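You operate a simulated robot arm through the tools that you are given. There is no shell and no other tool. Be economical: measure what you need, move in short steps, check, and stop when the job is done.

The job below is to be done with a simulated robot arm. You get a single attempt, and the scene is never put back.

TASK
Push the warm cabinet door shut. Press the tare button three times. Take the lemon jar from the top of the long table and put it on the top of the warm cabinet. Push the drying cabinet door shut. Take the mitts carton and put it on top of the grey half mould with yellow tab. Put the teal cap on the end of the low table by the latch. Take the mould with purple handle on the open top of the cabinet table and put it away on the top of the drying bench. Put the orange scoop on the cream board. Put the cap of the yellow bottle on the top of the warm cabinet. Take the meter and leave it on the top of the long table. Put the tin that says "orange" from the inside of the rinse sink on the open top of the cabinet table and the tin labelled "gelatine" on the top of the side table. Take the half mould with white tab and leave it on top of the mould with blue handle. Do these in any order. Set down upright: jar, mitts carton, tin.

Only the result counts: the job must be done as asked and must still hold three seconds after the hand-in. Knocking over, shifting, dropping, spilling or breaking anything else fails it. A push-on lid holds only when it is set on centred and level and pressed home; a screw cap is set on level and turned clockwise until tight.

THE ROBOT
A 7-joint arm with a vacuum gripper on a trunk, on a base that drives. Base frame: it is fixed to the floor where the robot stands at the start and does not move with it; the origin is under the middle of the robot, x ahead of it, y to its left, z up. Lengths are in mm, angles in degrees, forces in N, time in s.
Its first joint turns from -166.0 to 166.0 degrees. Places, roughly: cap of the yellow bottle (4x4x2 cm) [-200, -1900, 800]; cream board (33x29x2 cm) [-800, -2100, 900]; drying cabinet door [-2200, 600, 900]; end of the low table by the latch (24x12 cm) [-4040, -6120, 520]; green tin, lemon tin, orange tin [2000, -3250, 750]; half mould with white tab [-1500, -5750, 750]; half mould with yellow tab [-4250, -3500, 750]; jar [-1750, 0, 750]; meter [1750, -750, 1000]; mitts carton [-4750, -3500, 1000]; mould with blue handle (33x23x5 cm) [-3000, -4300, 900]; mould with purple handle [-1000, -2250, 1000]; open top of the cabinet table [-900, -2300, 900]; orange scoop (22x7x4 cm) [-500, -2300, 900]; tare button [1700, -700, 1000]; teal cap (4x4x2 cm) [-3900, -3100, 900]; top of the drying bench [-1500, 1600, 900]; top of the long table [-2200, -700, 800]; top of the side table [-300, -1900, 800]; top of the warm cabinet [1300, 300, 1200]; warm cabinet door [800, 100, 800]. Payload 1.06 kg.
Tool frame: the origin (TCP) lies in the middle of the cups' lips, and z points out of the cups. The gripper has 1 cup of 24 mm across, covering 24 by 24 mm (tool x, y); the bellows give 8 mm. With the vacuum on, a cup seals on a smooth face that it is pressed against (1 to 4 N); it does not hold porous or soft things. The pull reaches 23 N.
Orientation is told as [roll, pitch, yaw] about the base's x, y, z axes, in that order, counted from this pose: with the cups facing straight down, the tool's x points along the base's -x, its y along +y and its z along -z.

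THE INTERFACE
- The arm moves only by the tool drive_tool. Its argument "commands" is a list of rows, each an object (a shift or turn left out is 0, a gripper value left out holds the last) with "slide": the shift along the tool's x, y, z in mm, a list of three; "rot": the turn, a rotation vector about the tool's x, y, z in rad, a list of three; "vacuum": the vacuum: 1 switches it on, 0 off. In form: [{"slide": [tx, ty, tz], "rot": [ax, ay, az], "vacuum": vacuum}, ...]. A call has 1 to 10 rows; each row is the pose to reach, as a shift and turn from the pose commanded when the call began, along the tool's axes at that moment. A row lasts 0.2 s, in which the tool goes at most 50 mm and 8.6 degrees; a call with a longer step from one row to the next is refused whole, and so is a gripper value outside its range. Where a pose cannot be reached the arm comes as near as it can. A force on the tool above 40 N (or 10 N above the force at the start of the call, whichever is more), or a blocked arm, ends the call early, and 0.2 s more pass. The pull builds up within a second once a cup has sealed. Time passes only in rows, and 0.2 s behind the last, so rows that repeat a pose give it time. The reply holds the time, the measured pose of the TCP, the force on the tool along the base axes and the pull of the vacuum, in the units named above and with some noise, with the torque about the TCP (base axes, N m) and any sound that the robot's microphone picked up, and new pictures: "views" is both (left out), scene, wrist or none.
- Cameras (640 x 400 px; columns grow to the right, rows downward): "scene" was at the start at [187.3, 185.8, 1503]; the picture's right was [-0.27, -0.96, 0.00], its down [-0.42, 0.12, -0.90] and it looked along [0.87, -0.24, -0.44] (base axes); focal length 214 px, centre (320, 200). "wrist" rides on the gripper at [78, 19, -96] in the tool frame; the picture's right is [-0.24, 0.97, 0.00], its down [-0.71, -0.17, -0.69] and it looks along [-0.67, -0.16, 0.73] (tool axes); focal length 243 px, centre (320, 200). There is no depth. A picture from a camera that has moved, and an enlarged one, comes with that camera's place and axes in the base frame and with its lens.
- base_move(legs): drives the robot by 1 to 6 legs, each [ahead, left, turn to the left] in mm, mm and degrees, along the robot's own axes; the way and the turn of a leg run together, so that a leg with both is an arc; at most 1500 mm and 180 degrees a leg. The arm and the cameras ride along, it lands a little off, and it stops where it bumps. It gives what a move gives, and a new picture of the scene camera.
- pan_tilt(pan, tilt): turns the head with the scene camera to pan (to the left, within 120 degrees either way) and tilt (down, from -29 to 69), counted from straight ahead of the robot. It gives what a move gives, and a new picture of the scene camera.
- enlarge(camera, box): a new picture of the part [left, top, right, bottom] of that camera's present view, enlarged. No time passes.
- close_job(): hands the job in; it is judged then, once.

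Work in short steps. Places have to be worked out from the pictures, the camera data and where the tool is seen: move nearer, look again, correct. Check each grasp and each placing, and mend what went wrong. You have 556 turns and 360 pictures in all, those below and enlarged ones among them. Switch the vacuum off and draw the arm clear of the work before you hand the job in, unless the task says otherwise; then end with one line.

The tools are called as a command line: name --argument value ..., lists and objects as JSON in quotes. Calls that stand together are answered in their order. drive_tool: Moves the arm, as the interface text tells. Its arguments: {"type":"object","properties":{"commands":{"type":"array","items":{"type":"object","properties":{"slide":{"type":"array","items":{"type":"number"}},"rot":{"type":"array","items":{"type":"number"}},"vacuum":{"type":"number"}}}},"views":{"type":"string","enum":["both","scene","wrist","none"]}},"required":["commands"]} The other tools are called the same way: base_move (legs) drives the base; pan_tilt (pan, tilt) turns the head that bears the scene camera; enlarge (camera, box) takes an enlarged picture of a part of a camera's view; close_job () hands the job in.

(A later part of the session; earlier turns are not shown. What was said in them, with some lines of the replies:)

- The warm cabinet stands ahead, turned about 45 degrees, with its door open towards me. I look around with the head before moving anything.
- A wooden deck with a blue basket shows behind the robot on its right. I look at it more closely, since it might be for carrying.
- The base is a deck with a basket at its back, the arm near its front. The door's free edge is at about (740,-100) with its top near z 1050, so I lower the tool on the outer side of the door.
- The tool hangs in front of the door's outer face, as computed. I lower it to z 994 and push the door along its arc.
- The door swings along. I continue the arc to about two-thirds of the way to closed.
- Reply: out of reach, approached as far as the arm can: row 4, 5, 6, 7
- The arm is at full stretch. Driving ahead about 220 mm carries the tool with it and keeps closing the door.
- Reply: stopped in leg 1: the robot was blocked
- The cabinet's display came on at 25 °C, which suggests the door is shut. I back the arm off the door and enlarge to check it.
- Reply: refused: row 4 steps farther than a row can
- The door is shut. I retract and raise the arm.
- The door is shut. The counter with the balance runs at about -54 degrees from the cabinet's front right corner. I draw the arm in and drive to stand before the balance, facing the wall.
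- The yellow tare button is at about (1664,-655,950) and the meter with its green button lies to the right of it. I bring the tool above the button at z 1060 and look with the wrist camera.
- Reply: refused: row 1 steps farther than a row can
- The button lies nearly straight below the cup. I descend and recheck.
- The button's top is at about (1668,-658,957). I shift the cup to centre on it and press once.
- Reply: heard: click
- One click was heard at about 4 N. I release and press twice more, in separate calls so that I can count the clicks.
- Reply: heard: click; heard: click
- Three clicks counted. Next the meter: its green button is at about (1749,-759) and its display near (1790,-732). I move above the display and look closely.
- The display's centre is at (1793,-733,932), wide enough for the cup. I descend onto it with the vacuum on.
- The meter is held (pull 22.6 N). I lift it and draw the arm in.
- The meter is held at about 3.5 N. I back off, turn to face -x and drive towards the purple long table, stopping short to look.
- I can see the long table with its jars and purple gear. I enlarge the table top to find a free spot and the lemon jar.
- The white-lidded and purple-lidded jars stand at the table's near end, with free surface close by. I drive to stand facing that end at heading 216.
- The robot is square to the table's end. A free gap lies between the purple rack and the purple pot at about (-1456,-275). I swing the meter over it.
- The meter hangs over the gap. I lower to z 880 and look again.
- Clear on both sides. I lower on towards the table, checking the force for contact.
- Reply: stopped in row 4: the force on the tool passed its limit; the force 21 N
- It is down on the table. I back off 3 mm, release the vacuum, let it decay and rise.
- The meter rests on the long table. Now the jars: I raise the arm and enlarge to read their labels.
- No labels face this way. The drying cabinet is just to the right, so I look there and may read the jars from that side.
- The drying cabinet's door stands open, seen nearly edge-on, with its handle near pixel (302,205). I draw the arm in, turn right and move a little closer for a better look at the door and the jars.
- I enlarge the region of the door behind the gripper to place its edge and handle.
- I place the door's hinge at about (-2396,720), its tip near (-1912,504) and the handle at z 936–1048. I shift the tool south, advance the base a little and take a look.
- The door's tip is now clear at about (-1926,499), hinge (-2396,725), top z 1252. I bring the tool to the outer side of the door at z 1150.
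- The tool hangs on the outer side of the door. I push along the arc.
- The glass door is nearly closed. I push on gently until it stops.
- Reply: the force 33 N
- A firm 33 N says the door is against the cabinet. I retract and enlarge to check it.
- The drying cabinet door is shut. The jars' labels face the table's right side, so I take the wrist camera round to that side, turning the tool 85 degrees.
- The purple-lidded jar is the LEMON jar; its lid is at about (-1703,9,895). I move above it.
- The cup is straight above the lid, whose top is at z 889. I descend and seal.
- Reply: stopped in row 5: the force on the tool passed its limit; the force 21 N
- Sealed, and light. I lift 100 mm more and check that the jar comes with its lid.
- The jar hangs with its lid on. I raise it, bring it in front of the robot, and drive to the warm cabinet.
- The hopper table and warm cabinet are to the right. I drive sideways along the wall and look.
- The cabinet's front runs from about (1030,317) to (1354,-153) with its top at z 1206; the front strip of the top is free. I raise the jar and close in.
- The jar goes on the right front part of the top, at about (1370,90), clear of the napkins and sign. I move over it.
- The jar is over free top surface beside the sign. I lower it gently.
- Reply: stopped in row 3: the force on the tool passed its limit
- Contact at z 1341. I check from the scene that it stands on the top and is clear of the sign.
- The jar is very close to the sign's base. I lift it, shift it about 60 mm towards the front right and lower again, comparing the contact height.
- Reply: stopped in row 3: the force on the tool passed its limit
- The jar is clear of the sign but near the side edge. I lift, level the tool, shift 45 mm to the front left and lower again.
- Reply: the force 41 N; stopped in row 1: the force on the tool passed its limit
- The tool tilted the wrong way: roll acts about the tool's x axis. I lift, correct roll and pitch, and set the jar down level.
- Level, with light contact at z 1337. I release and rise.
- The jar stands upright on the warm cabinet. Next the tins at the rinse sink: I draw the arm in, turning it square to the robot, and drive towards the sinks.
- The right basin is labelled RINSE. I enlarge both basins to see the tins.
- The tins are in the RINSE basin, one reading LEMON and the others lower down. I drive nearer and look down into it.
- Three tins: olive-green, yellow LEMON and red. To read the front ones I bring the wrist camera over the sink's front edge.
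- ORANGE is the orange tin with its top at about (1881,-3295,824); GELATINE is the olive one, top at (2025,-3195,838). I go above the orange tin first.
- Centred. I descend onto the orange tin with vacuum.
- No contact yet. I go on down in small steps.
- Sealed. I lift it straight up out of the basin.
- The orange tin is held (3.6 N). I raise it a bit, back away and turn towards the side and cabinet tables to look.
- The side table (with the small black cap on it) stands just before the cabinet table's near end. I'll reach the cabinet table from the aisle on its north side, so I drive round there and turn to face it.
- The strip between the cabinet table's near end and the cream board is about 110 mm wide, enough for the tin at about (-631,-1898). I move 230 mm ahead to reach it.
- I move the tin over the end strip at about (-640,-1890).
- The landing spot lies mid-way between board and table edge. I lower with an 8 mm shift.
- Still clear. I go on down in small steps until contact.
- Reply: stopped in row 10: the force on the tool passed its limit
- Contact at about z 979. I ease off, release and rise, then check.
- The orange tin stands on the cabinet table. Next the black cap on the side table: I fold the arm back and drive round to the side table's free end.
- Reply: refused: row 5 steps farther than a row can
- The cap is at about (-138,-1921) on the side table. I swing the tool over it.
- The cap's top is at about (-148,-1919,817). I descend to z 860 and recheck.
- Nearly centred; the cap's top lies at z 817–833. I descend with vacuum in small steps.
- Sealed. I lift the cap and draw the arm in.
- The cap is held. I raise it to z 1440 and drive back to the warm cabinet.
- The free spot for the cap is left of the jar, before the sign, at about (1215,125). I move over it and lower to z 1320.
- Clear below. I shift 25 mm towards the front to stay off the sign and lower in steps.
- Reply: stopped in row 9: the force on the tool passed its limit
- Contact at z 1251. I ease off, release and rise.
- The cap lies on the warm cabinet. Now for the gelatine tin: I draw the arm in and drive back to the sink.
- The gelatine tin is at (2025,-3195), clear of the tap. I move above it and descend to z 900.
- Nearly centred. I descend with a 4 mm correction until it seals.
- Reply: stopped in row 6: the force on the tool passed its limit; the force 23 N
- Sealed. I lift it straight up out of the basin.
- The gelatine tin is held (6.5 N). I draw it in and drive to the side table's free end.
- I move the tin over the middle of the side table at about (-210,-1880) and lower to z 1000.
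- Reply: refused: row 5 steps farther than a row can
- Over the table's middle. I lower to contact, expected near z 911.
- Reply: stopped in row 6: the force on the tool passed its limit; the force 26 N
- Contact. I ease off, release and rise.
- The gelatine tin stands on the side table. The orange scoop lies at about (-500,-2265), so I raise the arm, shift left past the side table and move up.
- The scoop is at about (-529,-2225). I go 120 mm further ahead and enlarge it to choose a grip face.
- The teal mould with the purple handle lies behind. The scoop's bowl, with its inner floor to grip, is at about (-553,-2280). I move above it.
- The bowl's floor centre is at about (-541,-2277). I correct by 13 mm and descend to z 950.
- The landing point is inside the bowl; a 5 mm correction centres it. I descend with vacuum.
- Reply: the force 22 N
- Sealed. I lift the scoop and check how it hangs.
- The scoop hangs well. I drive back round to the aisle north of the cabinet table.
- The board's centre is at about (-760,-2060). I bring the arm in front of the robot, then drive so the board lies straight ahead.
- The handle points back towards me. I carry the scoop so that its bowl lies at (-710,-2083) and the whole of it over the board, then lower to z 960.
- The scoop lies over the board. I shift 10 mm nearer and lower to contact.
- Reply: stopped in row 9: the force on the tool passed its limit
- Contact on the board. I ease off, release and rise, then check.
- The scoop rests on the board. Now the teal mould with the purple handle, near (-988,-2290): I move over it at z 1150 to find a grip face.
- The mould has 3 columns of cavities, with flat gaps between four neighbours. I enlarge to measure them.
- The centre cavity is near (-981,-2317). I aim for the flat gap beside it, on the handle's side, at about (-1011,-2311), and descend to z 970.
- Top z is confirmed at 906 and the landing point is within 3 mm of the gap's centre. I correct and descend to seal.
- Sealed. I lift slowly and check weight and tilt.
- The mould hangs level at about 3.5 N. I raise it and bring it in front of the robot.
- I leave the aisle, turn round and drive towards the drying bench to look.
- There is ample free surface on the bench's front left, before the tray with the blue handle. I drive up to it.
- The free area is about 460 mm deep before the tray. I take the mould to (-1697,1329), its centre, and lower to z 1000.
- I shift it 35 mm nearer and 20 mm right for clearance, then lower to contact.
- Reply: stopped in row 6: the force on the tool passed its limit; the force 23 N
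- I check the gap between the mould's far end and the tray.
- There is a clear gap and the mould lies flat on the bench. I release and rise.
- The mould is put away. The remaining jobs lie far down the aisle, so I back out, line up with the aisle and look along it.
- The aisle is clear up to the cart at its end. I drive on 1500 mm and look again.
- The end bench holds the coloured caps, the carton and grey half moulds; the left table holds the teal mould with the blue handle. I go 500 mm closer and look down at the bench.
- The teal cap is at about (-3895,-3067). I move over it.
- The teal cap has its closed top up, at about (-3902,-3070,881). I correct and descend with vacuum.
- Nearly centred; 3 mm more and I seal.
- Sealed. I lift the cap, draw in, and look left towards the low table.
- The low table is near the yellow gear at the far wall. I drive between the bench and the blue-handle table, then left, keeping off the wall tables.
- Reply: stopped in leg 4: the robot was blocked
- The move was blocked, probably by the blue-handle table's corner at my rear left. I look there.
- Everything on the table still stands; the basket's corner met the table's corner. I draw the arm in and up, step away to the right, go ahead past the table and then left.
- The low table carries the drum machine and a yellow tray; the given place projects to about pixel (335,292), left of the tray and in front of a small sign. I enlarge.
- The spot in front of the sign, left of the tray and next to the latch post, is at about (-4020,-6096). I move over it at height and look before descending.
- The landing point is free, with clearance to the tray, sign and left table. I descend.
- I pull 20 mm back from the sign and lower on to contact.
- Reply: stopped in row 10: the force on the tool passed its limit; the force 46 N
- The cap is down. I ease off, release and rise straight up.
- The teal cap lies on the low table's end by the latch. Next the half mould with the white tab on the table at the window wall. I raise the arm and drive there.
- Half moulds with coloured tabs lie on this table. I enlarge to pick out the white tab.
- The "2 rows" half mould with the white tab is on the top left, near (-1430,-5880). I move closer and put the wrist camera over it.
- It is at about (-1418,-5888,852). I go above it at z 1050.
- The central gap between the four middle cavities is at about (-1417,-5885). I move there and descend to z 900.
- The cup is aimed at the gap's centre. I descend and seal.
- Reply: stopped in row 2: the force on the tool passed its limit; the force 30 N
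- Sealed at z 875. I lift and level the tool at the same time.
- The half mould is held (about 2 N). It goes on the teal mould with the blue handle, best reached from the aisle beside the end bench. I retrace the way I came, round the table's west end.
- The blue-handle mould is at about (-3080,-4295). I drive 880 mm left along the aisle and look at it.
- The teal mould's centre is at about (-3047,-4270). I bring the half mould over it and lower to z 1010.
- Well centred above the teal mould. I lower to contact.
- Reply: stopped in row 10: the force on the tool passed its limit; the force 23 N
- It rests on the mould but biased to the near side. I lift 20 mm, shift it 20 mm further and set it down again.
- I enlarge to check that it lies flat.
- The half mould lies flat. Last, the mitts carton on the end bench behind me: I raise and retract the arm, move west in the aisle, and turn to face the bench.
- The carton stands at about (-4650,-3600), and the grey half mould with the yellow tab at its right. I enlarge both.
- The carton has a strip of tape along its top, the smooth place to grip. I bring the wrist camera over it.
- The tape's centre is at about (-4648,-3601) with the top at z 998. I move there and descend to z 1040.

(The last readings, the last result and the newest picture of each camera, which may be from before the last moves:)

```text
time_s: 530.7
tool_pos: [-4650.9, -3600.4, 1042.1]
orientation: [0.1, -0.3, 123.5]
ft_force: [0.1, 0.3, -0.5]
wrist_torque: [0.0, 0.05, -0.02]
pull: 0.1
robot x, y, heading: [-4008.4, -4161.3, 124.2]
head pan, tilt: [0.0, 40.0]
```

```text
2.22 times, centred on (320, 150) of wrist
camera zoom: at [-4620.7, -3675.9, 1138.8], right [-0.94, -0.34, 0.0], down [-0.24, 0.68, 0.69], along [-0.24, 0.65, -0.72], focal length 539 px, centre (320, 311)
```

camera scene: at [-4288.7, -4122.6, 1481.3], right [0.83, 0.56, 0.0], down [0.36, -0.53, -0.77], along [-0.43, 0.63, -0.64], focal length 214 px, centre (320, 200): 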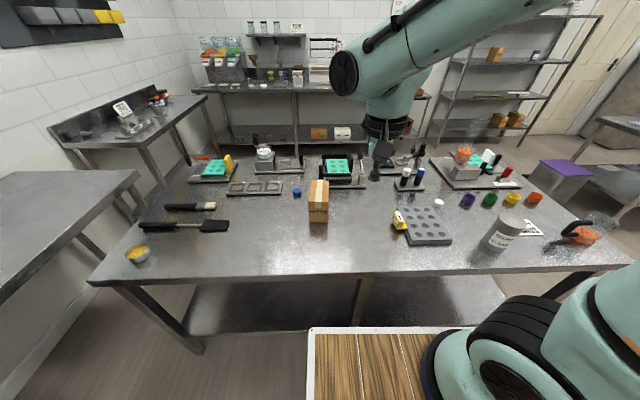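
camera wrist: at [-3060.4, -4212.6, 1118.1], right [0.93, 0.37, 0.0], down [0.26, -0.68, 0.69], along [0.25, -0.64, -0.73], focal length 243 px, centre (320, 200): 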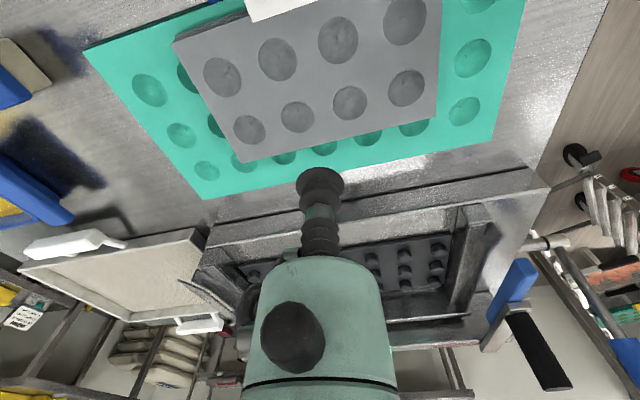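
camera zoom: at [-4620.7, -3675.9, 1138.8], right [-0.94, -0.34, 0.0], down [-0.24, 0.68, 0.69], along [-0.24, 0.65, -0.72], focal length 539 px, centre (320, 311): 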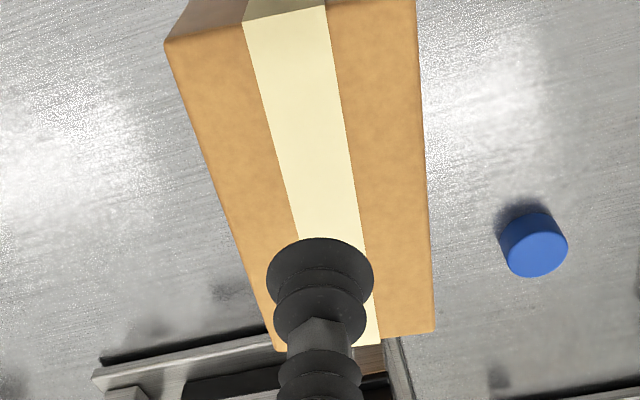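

I shift 2.5 mm to centre on the tape, then descend and try to seal.

drive_tool --commands '[{"slide": [1, -2.5, 25], "vacuum": 1}, {"slide": [1, -2.5, 36]}, {"slide": [1, -2.5, 41]}, {"slide": [1, -2.5, 45]}, {"slide": [1, -2.5, 48]}, {"slide": [1, -2.5, 50]}, {"slide": [1, -2.5, 50]}, {"slide": [1, -2.5, 50]}]' --views "wrist"

```text
time_s: 532.5
tool_pos: [-4649.2, -3601.5, 990.7]
orientation: [0.1, -0.2, 123.5]
ft_force: [-0.4, 0.3, -0.2]
wrist_torque: [-0.01, -0.05, 0.0]
pull: 0.1
robot x, y, heading: [-4007.2, -4160.6, 124.0]
head pan, tilt: [0.0, 40.0]
camera wrist: at [-4620.1, -3677.2, 1086.4], right [-0.94, -0.34, 0.0], down [-0.24, 0.68, 0.69], along [-0.24, 0.65, -0.73], focal length 243 px, centre (320, 200)
```

wrist: 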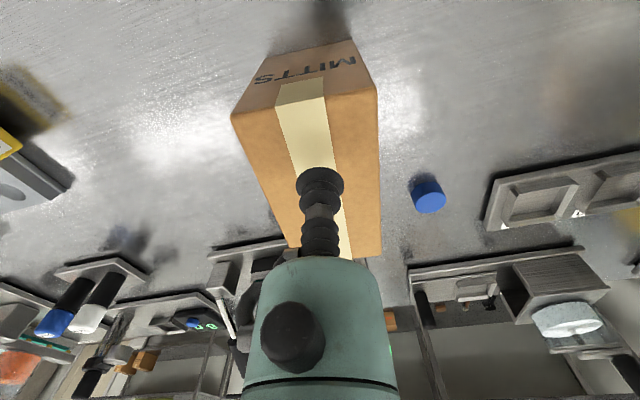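

No contact: the top is lower, near z 945, and its centre at about (-4673,-3555). I move there and look again.

drive_tool --commands '[{"slide": [-26, -3, 0], "vacuum": 0}, {"slide": [-51, -5, 0]}, {"slide": [-51, -5, 10]}]' --views "none"

enlarge --camera "wrist" --box '[200, 20, 440, 200]'

```text
time_s: 533.3
tool_pos: [-4673.4, -3557.6, 982.0]
orientation: [0.1, -0.3, 123.5]
ft_force: [0.1, -0.1, -0.1]
wrist_torque: [-0.03, -0.01, 0.01]
pull: 0.2
robot x, y, heading: [-4008.6, -4159.1, 123.8]
head pan, tilt: [0.0, 40.0]
```

```text
2.22 times, centred on (320, 110) of wrist
camera zoom: at [-4644.3, -3632.5, 1077.8], right [-0.94, -0.34, 0.0], down [-0.24, 0.68, 0.69], along [-0.24, 0.65, -0.73], focal length 539 px, centre (320, 400)
```

zoom: 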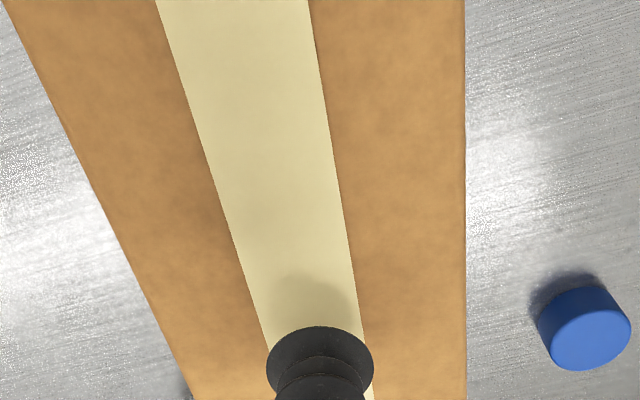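

The tape is about 29 mm wide here. I shift 6 mm left to centre on it and descend with vacuum.

drive_tool --commands '[{"slide": [1, -6, 20], "vacuum": 1}, {"slide": [1, -6, 30]}, {"slide": [1, -6, 35]}, {"slide": [1, -6, 39]}, {"slide": [1, -6, 43]}, {"slide": [1, -6, 47]}, {"slide": [1, -6, 51]}, {"slide": [1, -6, 51]}, {"slide": [1, -6, 51]}]' --views "wrist"

```text
time_s: 533.9
tool_pos: [-4670.4, -3552.5, 960.6]
orientation: [0.3, -0.8, 123.6]
ft_force: [1.0, -0.9, 11.8]
wrist_torque: [-0.02, -0.13, -0.03]
pull: 23.2
robot x, y, heading: [-4009.7, -4162.5, 124.1]
head pan, tilt: [0.0, 40.0]
stopped in row 2: the force on the tool passed its limit (the readings are from after the stop); the commanded pose is now the measured one
camera wrist: at [-4640.3, -3629.1, 1056.5], right [-0.94, -0.34, 0.01], down [-0.24, 0.68, 0.69], along [-0.24, 0.65, -0.72], focal length 243 px, centre (320, 200)
```

wrist: 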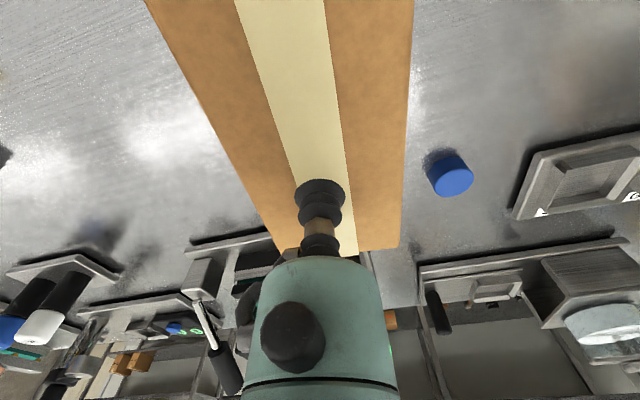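

Sealed (23.2 N). I lift slowly and check that it hangs level.

drive_tool --commands '[{"slide": [0, 0, -8]}, {"slide": [0, 0, -16]}, {"slide": [0, 0, -30]}, {"slide": [0, 0, -50]}, {"slide": [0, 0, -75]}, {"slide": [0, 0, -100]}]' --views "both"

```text
time_s: 535.2
tool_pos: [-4669.5, -3552.6, 1060.2]
orientation: [0.5, -0.6, 123.7]
ft_force: [-0.5, 0.6, -2.9]
wrist_torque: [0.06, 0.01, 0.01]
pull: 22.9
robot x, y, heading: [-4010.6, -4157.7, 124.1]
head pan, tilt: [0.0, 40.0]
camera scene: at [-4289.0, -4122.5, 1481.3], right [0.83, 0.56, 0.0], down [0.36, -0.53, -0.77], along [-0.43, 0.63, -0.64], focal length 214 px, centre (320, 200)
camera wrist: at [-4638.8, -3629.0, 1155.3], right [-0.94, -0.34, 0.01], down [-0.24, 0.68, 0.69], along [-0.24, 0.65, -0.72], focal length 243 px, centre (320, 200)
```

scene: 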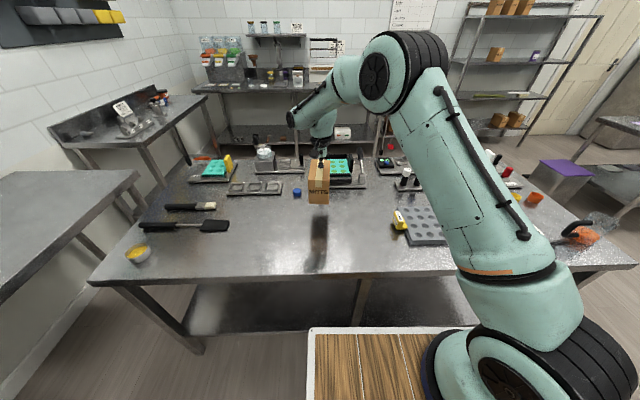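
wrist: 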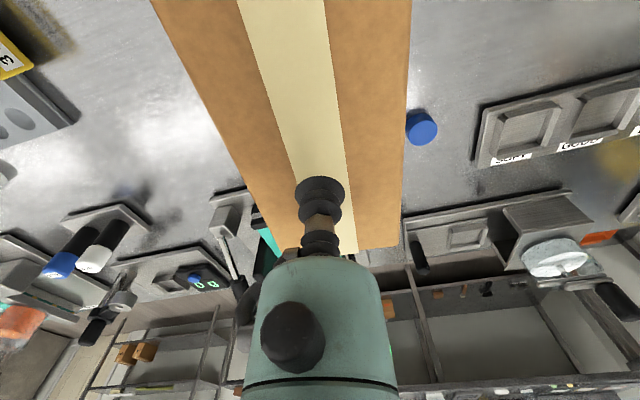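

It hangs level at 3 N. The half mould's centre is at about (-4286,-3424); I carry the carton over it at z 1120.

drive_tool --commands '[{"slide": [0, 0, -40]}, {"slide": [5, -30, -60]}, {"slide": [15, -75, -60]}, {"slide": [26, -120, -60]}, {"slide": [37, -166, -60]}, {"slide": [48, -212, -60]}, {"slide": [59, -258, -60]}, {"slide": [70, -304, -60]}, {"slide": [81, -350, -60]}, {"slide": [91, -390, -60]}]' --views "both"

```text
time_s: 537.5
tool_pos: [-4293.9, -3415.0, 1115.2]
orientation: [0.4, -0.7, 123.8]
ft_force: [0.3, -0.3, -2.7]
wrist_torque: [0.06, 0.02, 0.03]
pull: 22.9
robot x, y, heading: [-4005.3, -4159.1, 124.1]
head pan, tilt: [0.0, 40.0]
camera scene: at [-4289.2, -4123.0, 1481.2], right [0.83, 0.56, 0.0], down [0.36, -0.53, -0.77], along [-0.43, 0.63, -0.64], focal length 214 px, centre (320, 200)
camera wrist: at [-4264.0, -3490.9, 1209.9], right [-0.94, -0.34, 0.01], down [-0.24, 0.68, 0.69], along [-0.24, 0.65, -0.72], focal length 243 px, centre (320, 200)
```

scene: 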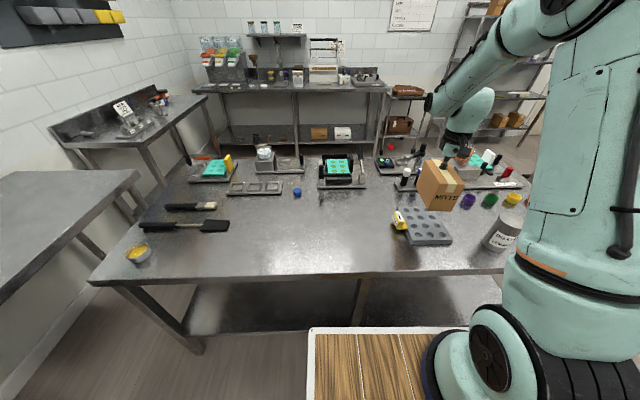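
wrist: 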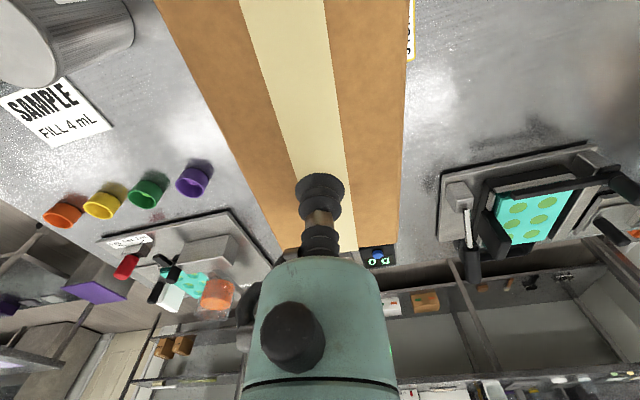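

The landing projects onto the half mould's centre. I lower to z 1015 and check.

drive_tool --commands '[{"slide": [0, 0, 40]}, {"slide": [0, 0, 75]}, {"slide": [0, 0, 100]}]' --views "none"

enlarge --camera "scene" --box '[370, 150, 510, 260]'

```text
time_s: 538.2
tool_pos: [-4293.4, -3415.1, 1016.3]
orientation: [0.3, -0.8, 123.6]
ft_force: [0.6, -0.4, -1.9]
wrist_torque: [0.08, 0.0, -0.01]
pull: 22.9
robot x, y, heading: [-4010.2, -4160.1, 124.1]
head pan, tilt: [0.0, 40.0]
```

```text
3.64 times, centred on (440, 205) of scene
camera zoom: at [-4288.6, -4122.9, 1481.4], right [0.83, 0.56, 0.0], down [0.36, -0.53, -0.77], along [-0.43, 0.63, -0.64], focal length 780 px, centre (-116, 182)
```

zoom: 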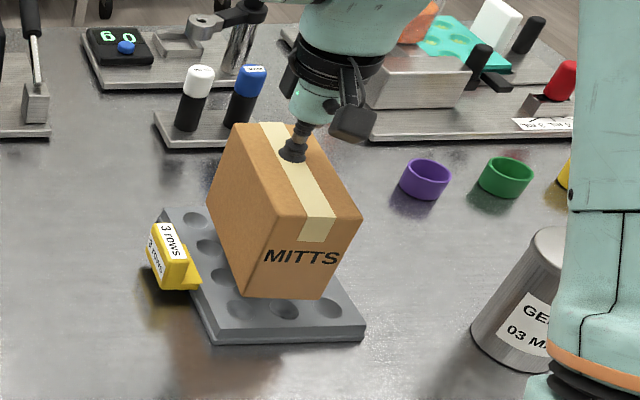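

It lies well over the half mould. I level the tool and lower gently to contact.

drive_tool --commands '[{"slide": [0, 0, 6], "rot": [0.005, 0.014, 0]}, {"slide": [0, 0, 12], "rot": [0.005, 0.014, 0]}, {"slide": [0, 0, 16], "rot": [0.005, 0.014, 0]}, {"slide": [0, 0, 20], "rot": [0.005, 0.014, 0]}, {"slide": [0, 0, 24], "rot": [0.005, 0.014, 0]}, {"slide": [0, 0, 28], "rot": [0.005, 0.014, 0]}, {"slide": [0, 0, 32], "rot": [0.005, 0.014, 0]}, {"slide": [0, 0, 36], "rot": [0.005, 0.014, 0]}, {"slide": [0, 0, 40], "rot": [0.005, 0.014, 0]}]' --views "none"

enlarge --camera "scene" --box '[370, 150, 510, 260]'

```text
time_s: 540.2
tool_pos: [-4293.4, -3413.2, 982.6]
orientation: [0.0, -0.1, 123.6]
ft_force: [3.3, -10.4, 21.3]
wrist_torque: [0.2, 0.13, 0.07]
pull: 22.8
robot x, y, heading: [-4014.0, -4158.3, 124.2]
head pan, tilt: [0.0, 40.0]
stopped in row 9: the force on the tool passed its limit (the readings are from after the stop); the commanded pose is now the measured one
```

```text
3.64 times, centred on (440, 205) of scene
camera zoom: at [-4288.3, -4124.1, 1481.4], right [0.83, 0.56, 0.0], down [0.36, -0.53, -0.77], along [-0.43, 0.64, -0.64], focal length 780 px, centre (-116, 182)
```

zoom: 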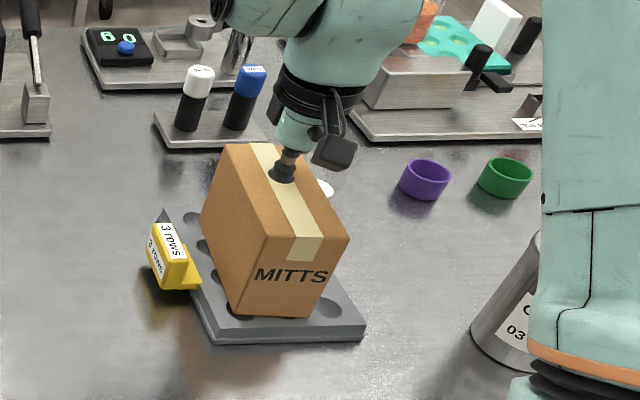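

The carton stands on the half mould. I ease off, release and rise.

drive_tool --commands '[{"slide": [0, 0, -3]}, {"slide": [0, 0, -4], "vacuum": 0}, {"slide": [0, 0, -4]}, {"slide": [0, 0, -4]}, {"slide": [0, 0, -5]}, {"slide": [0, 0, -15]}, {"slide": [0, 0, -60]}, {"slide": [0, 0, -105]}, {"slide": [30, 0, -140]}, {"slide": [70, 0, -165]}]' --views "wrist"

enlarge --camera "scene" --box '[370, 150, 510, 260]'

```text
time_s: 542.4
tool_pos: [-4254.4, -3470.9, 1147.2]
orientation: [0.1, 0.0, 123.6]
ft_force: [-0.1, 0.5, 0.5]
wrist_torque: [0.02, 0.02, 0.03]
pull: 0.1
robot x, y, heading: [-4011.2, -4161.4, 124.1]
head pan, tilt: [0.0, 40.0]
camera wrist: at [-4226.0, -3546.1, 1243.8], right [-0.94, -0.34, 0.0], down [-0.25, 0.68, 0.69], along [-0.24, 0.64, -0.73], focal length 243 px, centre (320, 200)
```

wrist: 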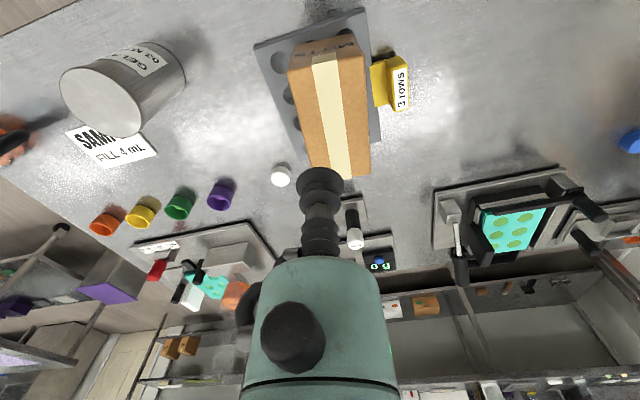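

```text
3.64 times, centred on (440, 205) of scene
camera zoom: at [-4289.1, -4122.2, 1481.2], right [0.83, 0.56, 0.0], down [0.36, -0.53, -0.77], along [-0.43, 0.63, -0.64], focal length 780 px, centre (-116, 182)
```

zoom: 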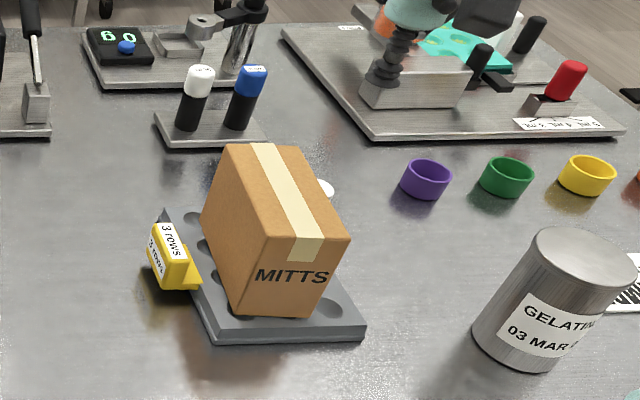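

The carton stands upright on the half mould with the yellow tab, all other items are placed and both doors are shut. The vacuum is off and the arm is clear, so I hand the job in.

close_job

```text
The job is handed in.
```

I did every item in the task and handed the job in; each placing was checked by camera when it was made. One slip: the base bumped the table with the blue-handle mould once. Nothing on it fell, but I could not tell whether the table itself shifted.
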